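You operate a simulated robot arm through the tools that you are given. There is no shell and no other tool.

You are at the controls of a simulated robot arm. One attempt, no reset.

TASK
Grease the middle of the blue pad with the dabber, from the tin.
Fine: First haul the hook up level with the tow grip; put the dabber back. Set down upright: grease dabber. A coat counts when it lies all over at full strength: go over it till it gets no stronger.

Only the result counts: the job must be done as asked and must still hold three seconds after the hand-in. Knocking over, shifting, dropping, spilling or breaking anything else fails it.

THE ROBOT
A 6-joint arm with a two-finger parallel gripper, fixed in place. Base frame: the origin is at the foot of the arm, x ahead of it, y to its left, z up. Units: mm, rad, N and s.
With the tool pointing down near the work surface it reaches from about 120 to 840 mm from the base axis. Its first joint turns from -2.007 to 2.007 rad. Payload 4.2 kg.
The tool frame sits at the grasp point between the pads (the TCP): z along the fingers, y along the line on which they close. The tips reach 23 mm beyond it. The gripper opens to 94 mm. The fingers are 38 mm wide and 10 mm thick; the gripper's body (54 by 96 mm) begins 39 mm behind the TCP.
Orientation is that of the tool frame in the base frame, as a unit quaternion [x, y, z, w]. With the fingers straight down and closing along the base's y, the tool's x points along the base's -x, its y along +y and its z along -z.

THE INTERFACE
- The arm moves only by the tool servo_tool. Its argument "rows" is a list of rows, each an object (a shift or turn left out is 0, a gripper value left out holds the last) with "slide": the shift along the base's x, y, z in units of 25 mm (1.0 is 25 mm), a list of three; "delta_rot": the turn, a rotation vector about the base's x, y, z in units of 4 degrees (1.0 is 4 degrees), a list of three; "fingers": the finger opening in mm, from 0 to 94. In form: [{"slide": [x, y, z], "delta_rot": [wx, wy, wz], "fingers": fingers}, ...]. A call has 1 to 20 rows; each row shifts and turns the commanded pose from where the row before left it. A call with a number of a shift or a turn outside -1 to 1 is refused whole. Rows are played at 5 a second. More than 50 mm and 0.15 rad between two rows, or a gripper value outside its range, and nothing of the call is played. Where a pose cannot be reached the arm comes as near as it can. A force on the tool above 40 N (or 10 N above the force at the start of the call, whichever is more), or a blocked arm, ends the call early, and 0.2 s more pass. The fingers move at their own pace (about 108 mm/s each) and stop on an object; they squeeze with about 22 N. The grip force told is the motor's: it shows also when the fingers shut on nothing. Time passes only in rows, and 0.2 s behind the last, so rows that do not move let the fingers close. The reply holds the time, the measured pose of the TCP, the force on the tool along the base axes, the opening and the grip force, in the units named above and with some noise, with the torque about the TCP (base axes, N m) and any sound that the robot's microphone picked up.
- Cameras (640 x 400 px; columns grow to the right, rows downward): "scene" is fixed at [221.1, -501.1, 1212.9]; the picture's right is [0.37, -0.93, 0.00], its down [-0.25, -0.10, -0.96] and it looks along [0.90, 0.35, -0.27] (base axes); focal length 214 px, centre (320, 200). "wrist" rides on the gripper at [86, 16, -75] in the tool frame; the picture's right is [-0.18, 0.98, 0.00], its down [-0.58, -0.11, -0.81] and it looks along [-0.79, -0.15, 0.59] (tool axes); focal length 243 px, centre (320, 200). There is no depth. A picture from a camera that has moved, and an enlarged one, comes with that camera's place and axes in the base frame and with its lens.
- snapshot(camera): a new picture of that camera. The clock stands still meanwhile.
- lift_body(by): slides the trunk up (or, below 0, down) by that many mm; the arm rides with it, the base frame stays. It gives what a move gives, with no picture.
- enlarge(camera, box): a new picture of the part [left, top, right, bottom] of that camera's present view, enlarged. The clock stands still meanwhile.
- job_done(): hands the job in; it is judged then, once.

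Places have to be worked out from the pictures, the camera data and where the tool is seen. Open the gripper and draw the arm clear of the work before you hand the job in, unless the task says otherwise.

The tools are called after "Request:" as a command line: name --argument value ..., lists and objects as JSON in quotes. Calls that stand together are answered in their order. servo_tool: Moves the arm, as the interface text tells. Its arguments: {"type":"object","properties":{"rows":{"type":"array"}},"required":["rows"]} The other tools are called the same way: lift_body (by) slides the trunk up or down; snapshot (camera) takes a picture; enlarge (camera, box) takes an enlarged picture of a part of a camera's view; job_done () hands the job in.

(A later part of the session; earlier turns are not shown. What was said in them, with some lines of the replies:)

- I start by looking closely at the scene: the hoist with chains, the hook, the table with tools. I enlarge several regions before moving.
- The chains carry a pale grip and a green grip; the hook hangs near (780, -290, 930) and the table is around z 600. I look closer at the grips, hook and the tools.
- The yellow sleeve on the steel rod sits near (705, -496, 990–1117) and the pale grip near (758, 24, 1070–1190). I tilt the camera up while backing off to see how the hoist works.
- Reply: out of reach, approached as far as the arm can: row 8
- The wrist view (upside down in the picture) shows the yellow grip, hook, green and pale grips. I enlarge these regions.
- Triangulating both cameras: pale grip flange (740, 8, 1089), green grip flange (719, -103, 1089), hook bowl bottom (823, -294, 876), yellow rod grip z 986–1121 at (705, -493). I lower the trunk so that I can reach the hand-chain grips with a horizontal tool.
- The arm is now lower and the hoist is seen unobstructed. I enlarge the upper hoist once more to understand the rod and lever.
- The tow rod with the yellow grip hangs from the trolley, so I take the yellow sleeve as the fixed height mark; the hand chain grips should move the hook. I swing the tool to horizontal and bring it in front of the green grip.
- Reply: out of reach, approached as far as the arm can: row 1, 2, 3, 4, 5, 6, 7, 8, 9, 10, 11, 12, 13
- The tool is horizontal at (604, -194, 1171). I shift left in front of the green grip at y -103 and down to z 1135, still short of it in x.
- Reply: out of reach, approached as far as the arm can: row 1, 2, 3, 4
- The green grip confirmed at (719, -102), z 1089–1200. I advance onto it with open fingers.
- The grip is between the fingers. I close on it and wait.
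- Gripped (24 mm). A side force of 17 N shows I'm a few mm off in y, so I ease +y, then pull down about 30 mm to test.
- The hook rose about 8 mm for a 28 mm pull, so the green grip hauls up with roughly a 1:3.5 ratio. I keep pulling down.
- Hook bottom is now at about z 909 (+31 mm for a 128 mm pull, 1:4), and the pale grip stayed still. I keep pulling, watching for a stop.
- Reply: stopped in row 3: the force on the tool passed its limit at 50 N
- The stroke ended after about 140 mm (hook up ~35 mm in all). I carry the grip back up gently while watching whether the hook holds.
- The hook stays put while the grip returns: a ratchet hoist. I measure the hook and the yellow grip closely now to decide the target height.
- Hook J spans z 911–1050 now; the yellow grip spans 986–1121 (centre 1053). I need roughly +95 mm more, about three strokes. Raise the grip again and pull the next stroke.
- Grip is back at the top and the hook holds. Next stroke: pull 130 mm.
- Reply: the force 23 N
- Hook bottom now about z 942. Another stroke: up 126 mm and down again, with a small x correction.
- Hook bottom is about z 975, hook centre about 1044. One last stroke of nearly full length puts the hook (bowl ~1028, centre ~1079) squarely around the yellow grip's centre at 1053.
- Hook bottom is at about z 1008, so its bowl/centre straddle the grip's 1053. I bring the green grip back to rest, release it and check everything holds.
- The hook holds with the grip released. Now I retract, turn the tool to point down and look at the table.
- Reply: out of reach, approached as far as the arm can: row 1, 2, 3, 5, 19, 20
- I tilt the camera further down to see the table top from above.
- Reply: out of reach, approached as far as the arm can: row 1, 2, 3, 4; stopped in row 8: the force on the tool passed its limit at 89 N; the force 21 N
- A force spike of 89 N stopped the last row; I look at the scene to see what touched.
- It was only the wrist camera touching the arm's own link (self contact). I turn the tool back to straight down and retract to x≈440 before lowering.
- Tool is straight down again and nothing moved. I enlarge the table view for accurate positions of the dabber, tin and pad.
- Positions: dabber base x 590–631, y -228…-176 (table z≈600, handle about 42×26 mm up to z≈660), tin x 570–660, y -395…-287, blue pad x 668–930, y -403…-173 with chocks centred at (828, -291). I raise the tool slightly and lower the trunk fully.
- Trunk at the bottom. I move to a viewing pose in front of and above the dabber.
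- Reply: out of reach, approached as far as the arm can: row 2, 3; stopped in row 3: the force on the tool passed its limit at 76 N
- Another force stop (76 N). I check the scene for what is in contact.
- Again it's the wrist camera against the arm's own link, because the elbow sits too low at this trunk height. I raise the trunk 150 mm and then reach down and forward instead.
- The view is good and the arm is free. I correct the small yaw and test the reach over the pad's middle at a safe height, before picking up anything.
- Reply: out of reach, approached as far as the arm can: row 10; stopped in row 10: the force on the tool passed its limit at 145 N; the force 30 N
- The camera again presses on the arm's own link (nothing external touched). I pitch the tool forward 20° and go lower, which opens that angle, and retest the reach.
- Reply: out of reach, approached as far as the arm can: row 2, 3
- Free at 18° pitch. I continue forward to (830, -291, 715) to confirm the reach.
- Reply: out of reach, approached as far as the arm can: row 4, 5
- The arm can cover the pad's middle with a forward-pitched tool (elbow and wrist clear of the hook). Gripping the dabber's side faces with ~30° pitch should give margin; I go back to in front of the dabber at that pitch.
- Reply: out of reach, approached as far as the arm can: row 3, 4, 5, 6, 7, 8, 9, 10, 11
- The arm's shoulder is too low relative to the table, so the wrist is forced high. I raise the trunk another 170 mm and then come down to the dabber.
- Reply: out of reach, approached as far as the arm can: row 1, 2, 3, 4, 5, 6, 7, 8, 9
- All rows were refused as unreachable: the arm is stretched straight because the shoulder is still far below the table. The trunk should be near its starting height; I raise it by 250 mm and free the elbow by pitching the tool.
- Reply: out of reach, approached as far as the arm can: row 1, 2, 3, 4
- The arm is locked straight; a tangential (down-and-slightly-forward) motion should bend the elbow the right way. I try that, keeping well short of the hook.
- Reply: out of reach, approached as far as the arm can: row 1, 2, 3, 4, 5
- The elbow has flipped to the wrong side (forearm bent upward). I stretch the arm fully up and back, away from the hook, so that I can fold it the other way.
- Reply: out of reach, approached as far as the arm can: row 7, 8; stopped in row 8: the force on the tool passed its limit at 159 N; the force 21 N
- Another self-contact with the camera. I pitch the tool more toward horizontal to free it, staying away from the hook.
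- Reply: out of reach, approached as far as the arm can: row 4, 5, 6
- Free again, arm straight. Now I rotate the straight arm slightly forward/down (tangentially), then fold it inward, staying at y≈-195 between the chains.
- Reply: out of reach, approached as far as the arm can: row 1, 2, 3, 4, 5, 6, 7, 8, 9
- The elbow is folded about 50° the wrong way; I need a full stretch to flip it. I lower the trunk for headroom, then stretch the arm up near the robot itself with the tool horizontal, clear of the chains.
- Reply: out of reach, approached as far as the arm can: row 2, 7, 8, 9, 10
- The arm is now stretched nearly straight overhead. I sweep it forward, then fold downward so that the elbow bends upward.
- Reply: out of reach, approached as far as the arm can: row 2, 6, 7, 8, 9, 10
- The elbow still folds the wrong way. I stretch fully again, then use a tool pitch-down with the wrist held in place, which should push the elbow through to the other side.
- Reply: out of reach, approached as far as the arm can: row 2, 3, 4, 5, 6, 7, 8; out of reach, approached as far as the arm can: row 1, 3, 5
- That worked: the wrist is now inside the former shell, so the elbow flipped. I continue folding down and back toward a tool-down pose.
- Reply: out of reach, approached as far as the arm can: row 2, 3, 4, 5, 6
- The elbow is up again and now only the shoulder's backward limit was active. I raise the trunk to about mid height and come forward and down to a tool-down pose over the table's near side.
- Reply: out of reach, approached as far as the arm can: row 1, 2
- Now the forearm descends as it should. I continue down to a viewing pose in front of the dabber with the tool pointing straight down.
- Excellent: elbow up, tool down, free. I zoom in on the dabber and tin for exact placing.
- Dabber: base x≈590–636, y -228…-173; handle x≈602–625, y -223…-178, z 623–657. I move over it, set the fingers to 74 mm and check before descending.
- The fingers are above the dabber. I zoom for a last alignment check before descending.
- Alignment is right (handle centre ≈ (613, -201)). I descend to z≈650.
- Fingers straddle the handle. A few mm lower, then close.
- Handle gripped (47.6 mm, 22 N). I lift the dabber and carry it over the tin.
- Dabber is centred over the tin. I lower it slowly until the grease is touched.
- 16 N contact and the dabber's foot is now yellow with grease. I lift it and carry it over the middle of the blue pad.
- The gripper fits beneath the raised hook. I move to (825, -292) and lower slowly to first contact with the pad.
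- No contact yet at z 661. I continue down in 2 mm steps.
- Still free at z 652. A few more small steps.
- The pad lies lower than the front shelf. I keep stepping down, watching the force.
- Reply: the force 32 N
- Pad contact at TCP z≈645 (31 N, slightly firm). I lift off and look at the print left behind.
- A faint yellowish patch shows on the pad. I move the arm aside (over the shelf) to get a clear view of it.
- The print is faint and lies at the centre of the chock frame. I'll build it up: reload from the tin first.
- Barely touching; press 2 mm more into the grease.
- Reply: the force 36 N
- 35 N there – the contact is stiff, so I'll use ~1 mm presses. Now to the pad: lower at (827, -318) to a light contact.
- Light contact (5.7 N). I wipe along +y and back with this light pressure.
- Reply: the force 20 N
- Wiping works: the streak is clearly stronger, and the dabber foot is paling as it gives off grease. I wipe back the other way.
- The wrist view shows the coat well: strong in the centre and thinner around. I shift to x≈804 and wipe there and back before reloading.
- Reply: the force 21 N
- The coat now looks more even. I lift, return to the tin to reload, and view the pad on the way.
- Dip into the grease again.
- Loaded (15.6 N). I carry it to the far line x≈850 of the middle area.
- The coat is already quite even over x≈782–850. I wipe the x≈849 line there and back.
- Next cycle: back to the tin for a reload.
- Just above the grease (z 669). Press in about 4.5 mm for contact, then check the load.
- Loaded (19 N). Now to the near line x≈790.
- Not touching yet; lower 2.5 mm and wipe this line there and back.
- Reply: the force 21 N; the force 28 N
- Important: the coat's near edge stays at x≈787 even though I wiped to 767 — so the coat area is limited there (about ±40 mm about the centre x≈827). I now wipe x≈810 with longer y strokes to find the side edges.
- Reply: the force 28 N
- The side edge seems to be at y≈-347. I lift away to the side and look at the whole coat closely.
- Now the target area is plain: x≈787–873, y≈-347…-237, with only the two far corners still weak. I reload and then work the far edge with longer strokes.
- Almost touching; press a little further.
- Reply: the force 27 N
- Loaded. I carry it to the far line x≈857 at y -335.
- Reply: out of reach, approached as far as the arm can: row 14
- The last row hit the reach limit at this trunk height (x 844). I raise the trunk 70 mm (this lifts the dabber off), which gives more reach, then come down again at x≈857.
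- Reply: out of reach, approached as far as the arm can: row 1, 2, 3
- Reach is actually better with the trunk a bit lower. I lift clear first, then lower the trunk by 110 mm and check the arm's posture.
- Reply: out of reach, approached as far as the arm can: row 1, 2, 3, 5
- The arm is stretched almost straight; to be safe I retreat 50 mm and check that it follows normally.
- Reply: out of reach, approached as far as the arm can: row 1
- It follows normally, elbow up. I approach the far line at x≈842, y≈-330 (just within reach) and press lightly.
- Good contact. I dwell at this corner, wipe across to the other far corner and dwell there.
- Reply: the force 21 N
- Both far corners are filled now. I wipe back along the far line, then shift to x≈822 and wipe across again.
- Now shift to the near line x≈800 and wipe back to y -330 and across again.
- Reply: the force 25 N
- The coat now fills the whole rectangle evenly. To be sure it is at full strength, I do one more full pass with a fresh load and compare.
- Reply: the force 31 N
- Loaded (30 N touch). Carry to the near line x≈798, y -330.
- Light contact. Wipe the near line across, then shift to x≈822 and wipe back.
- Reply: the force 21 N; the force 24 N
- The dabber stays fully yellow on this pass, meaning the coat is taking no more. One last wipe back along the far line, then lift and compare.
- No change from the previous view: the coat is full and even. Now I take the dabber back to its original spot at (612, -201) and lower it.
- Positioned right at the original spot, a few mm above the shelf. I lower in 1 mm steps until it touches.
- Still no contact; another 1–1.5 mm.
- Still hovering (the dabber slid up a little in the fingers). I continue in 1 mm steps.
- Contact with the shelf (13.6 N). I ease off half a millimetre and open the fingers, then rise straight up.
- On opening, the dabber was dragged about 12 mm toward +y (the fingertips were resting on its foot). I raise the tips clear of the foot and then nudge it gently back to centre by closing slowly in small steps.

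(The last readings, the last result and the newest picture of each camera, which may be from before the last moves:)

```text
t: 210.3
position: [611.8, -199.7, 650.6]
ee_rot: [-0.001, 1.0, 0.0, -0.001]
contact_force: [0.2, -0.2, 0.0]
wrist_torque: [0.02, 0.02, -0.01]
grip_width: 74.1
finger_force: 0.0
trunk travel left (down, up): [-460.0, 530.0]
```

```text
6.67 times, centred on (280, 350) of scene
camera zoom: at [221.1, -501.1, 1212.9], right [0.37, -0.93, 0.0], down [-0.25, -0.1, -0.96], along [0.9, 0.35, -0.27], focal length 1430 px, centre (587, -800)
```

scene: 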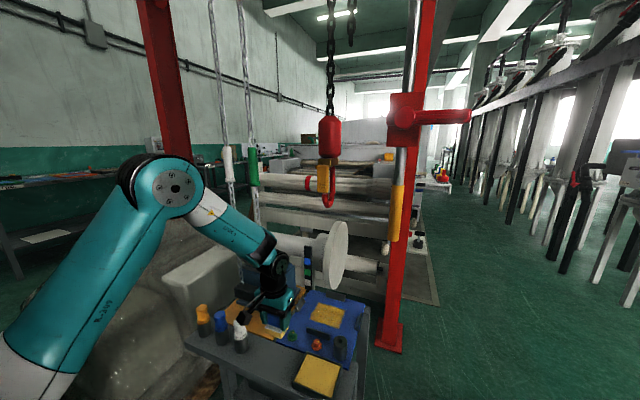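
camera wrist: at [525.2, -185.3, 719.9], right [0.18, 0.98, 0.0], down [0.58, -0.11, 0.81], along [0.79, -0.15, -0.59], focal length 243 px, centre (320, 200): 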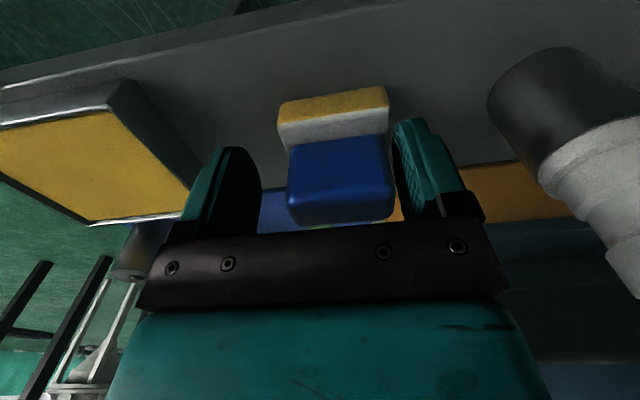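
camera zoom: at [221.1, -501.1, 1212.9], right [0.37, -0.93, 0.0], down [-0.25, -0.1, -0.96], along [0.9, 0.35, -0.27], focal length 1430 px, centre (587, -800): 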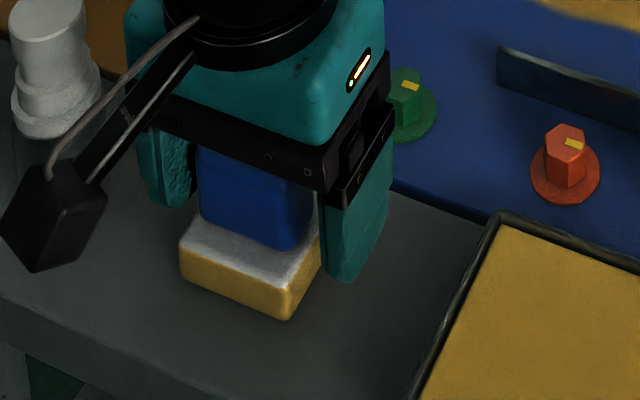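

It stands upright, just off by about 12 mm. I close slowly in small steps to push it back to centre.

Request:
servo_tool --rows '[{"slide": [0, -0.03, 0], "fingers": 72}, {"fingers": 69}, {"fingers": 66}, {"fingers": 63}, {"fingers": 60}, {"fingers": 58}, {"fingers": 56}, {"fingers": 54}, {"fingers": 52}, {"fingers": 50.5}, {"fingers": 49.5}, {"fingers": 48.6}, {"slide": [0, 0, 0]}]'

Request:
enlarge --camera "scene" --box '[240, 320, 320, 380]'

Request:
enlarge --camera "wrist" --box '[220, 70, 460, 230]'

```text
t: 213.1
position: [611.2, -199.7, 652.8]
ee_rot: [-0.002, 1.0, 0.001, -0.001]
contact_force: [0.5, 0.1, -0.8]
wrist_torque: [0.0, -0.01, -0.01]
grip_width: 48.7
finger_force: 0.4
trunk travel left (down, up): [-460.0, 530.0]
```

```text
6.67 times, centred on (280, 350) of scene
camera zoom: at [221.1, -501.1, 1212.9], right [0.37, -0.93, 0.0], down [-0.25, -0.1, -0.96], along [0.9, 0.35, -0.27], focal length 1430 px, centre (587, -800)
```

zoom: 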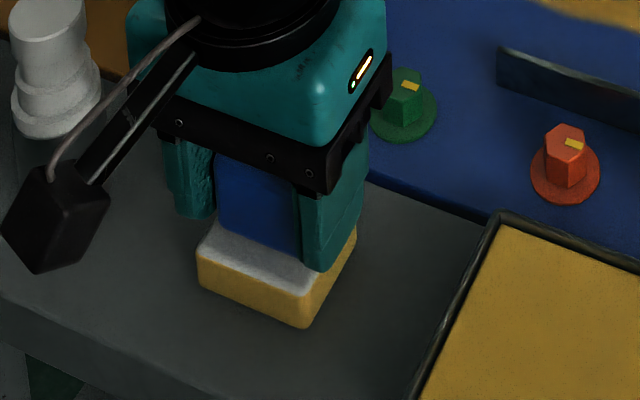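

```text
2.50 times, centred on (340, 150) of wrist
camera zoom: at [525.1, -186.0, 726.3], right [0.18, 0.98, 0.0], down [0.58, -0.11, 0.81], along [0.79, -0.15, -0.59], focal length 606 px, centre (270, 325)
```

zoom: 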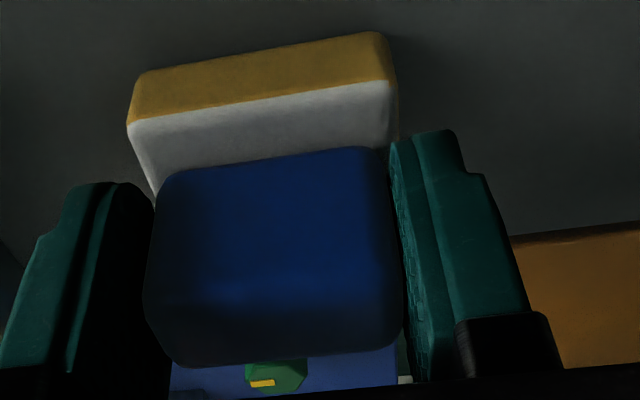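

The dabber is back at its spot. I open slowly and check it stays.

Request:
servo_tool --rows '[{"fingers": 49.5}, {"fingers": 51}, {"fingers": 53}, {"fingers": 56}, {"fingers": 60}, {"fingers": 65}, {"fingers": 70}, {"fingers": 76}, {"slide": [0, 0, 0]}]'

Request:
enlarge --camera "scene" --box '[240, 320, 320, 380]'

Request:
enlarge --camera "wrist" --box '[220, 70, 460, 230]'

```text
t: 215.1
position: [612.4, -200.5, 652.3]
ee_rot: [-0.001, 1.0, 0.0, -0.001]
contact_force: [0.2, 0.7, 0.3]
wrist_torque: [0.02, -0.03, 0.03]
grip_width: 75.9
finger_force: 0.0
trunk travel left (down, up): [-460.0, 530.0]
```

```text
6.67 times, centred on (280, 350) of scene
camera zoom: at [221.1, -501.1, 1212.9], right [0.37, -0.93, 0.0], down [-0.25, -0.1, -0.96], along [0.9, 0.35, -0.27], focal length 1430 px, centre (587, -800)
```

zoom: 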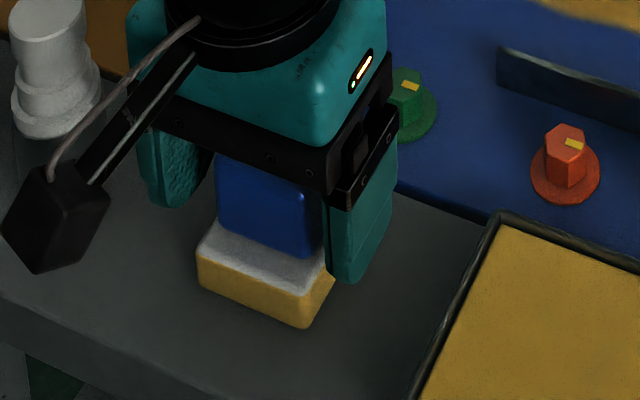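

```text
2.50 times, centred on (340, 150) of wrist
camera zoom: at [525.1, -186.0, 726.3], right [0.18, 0.98, 0.0], down [0.58, -0.11, 0.81], along [0.79, -0.15, -0.59], focal length 606 px, centre (270, 325)
```

zoom: 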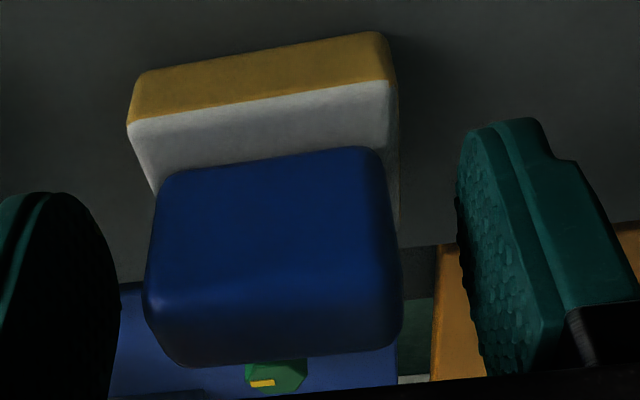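

The dabber stands upright at its original place (within a couple of mm). I rise straight up and retract, then inspect everything.

Request:
servo_tool --rows '[{"slide": [0, 0, 0.4]}, {"slide": [0, 0, 0.8]}, {"slide": [0, 0, 0.9]}, {"slide": [0, 0, 0.9]}, {"slide": [-0.3, 0, 0.8]}, {"slide": [-0.6, 0, 0.6]}, {"slide": [-0.6, 0, 0.4]}, {"slide": [-0.6, 0, 0.4]}, {"slide": [-0.5, 0, 0.4], "fingers": 94}, {"slide": [0, 0, 0]}]'

Request:
snapshot --camera "scene"

Request:
snapshot --camera "wrist"

Request:
enlarge --camera "scene" --box '[190, 280, 380, 400]'

Request:
enlarge --camera "scene" --box '[290, 110, 430, 250]'

```text
t: 217.3
position: [546.3, -198.8, 791.7]
ee_rot: [-0.001, 1.0, 0.0, -0.001]
contact_force: [-0.2, -0.8, -0.6]
wrist_torque: [-0.03, -0.01, -0.01]
grip_width: 94.0
finger_force: 0.1
trunk travel left (down, up): [-460.0, 530.0]
```

```text
taken
```

scene: 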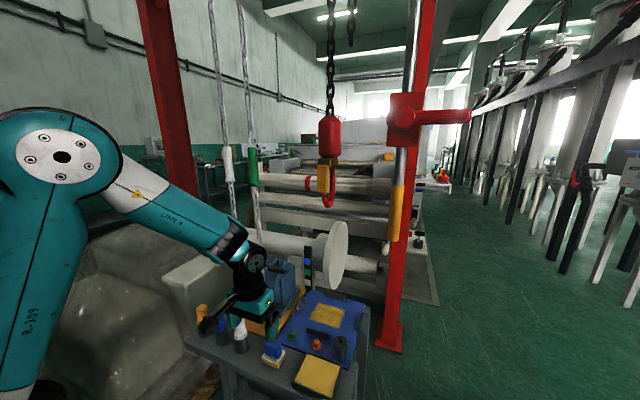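

```text
taken
camera wrist: at [460.0, -185.6, 867.0], right [0.18, 0.98, 0.0], down [0.58, -0.11, 0.81], along [0.79, -0.15, -0.59], focal length 243 px, centre (320, 200)
```

wrist: 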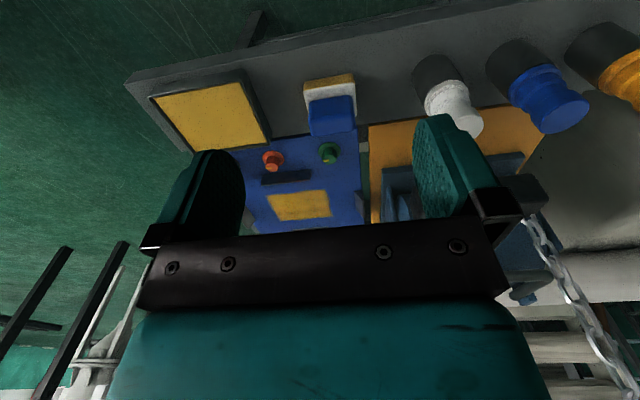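

```text
3.33 times, centred on (285, 340) of scene
camera zoom: at [221.1, -501.1, 1212.9], right [0.37, -0.93, 0.0], down [-0.25, -0.1, -0.96], along [0.9, 0.35, -0.27], focal length 715 px, centre (437, -267)
```

zoom: 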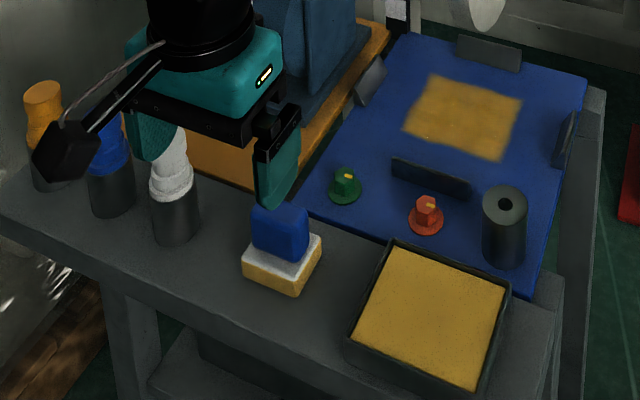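

```text
2.86 times, centred on (360, 180) of scene
camera zoom: at [221.1, -501.1, 1212.9], right [0.37, -0.93, 0.0], down [-0.25, -0.1, -0.96], along [0.9, 0.35, -0.27], focal length 613 px, centre (206, 257)
```

zoom: 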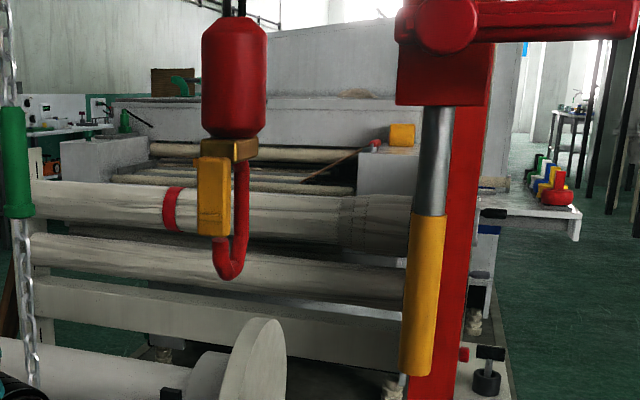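

All items are in place, the coat is full and even, the hook still hangs level around the yellow tow grip. I raise the trunk to draw the arm clear of the work.

Request:
lift_body --by 180

Request:
snapshot --camera "scene"

Request:
enlarge --camera "scene" --box '[180, 260, 390, 400]'

Request:
enlarge --camera "scene" --box '[305, 145, 345, 245]'

```text
t: 219.3
position: [546.3, -201.5, 972.4]
ee_rot: [-0.001, 1.0, 0.0, -0.001]
contact_force: [0.1, -0.4, 0.2]
wrist_torque: [0.03, 0.01, 0.01]
grip_width: 93.8
finger_force: 0.0
trunk travel left (down, up): [-640.0, 350.0]
```

```text
taken
```

scene: 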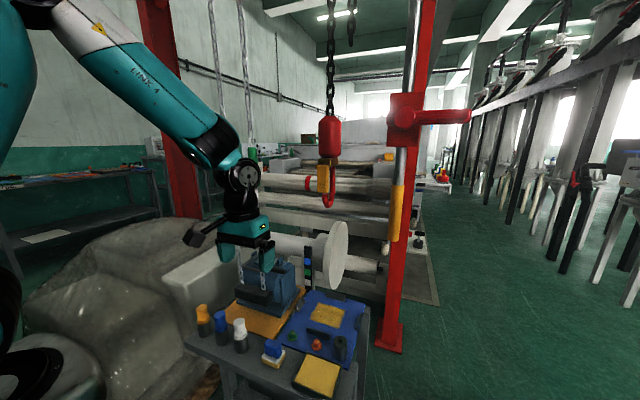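

```text
2.86 times, centred on (285, 330) of scene
camera zoom: at [221.1, -501.1, 1212.9], right [0.37, -0.93, 0.0], down [-0.25, -0.1, -0.96], along [0.9, 0.35, -0.27], focal length 613 px, centre (420, -171)
```

zoom: 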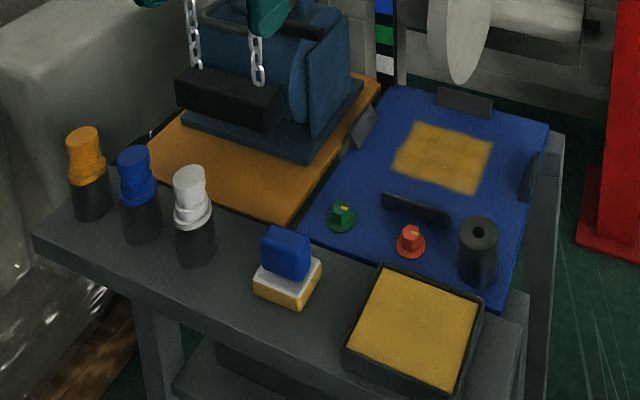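

```text
4.00 times, centred on (325, 195) of scene
camera zoom: at [221.1, -501.1, 1212.9], right [0.37, -0.93, 0.0], down [-0.25, -0.1, -0.96], along [0.9, 0.35, -0.27], focal length 858 px, centre (300, 220)
```

zoom: 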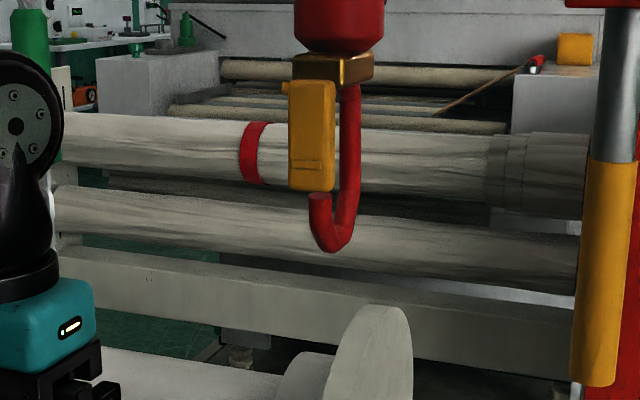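

Everything has held for several seconds: the hook is up beside the tow grip, the coat is full and even, and the dabber stands upright in its place. The gripper is open and the arm is clear, so I hand the job in.

Request:
job_done

```text
The job is handed in.
```

I've handed the job in. The reply only confirmed receipt, so I don't know yet whether it passed.

- **Hook:** I hauled it up about 130 mm with the green hand-chain grip, and it stayed put after I let go. I took "tow grip" to mean the yellow sleeve on the steel rod, which spans roughly 986–1121 mm. The hook's lowest point is now about 1008 mm and its middle about 1077 mm, 25 mm or so above the sleeve's centre. If "tow grip" means the pale chain grip (centre about 1147 mm), the hook is too low.
- **Grease:** The middle of the blue pad is coated evenly over about 86 by 110 mm, centred between the chocks. A last full pass with a fresh load changed nothing I could see, and the dabber stayed yellow, so I judged the coat full.
- **Dabber:** It stands upright, within a few millimetres of where it started. When I first opened the fingers it was dragged about 12 mm sideways, and I nudged it back. Its foot still has grease on it.
- **Everything else:** I saw nothing knocked over or shifted. Several force stops on the way looked like the wrist camera pressing against the arm itself.

The gripper is open and the arm is raised clear of the table.
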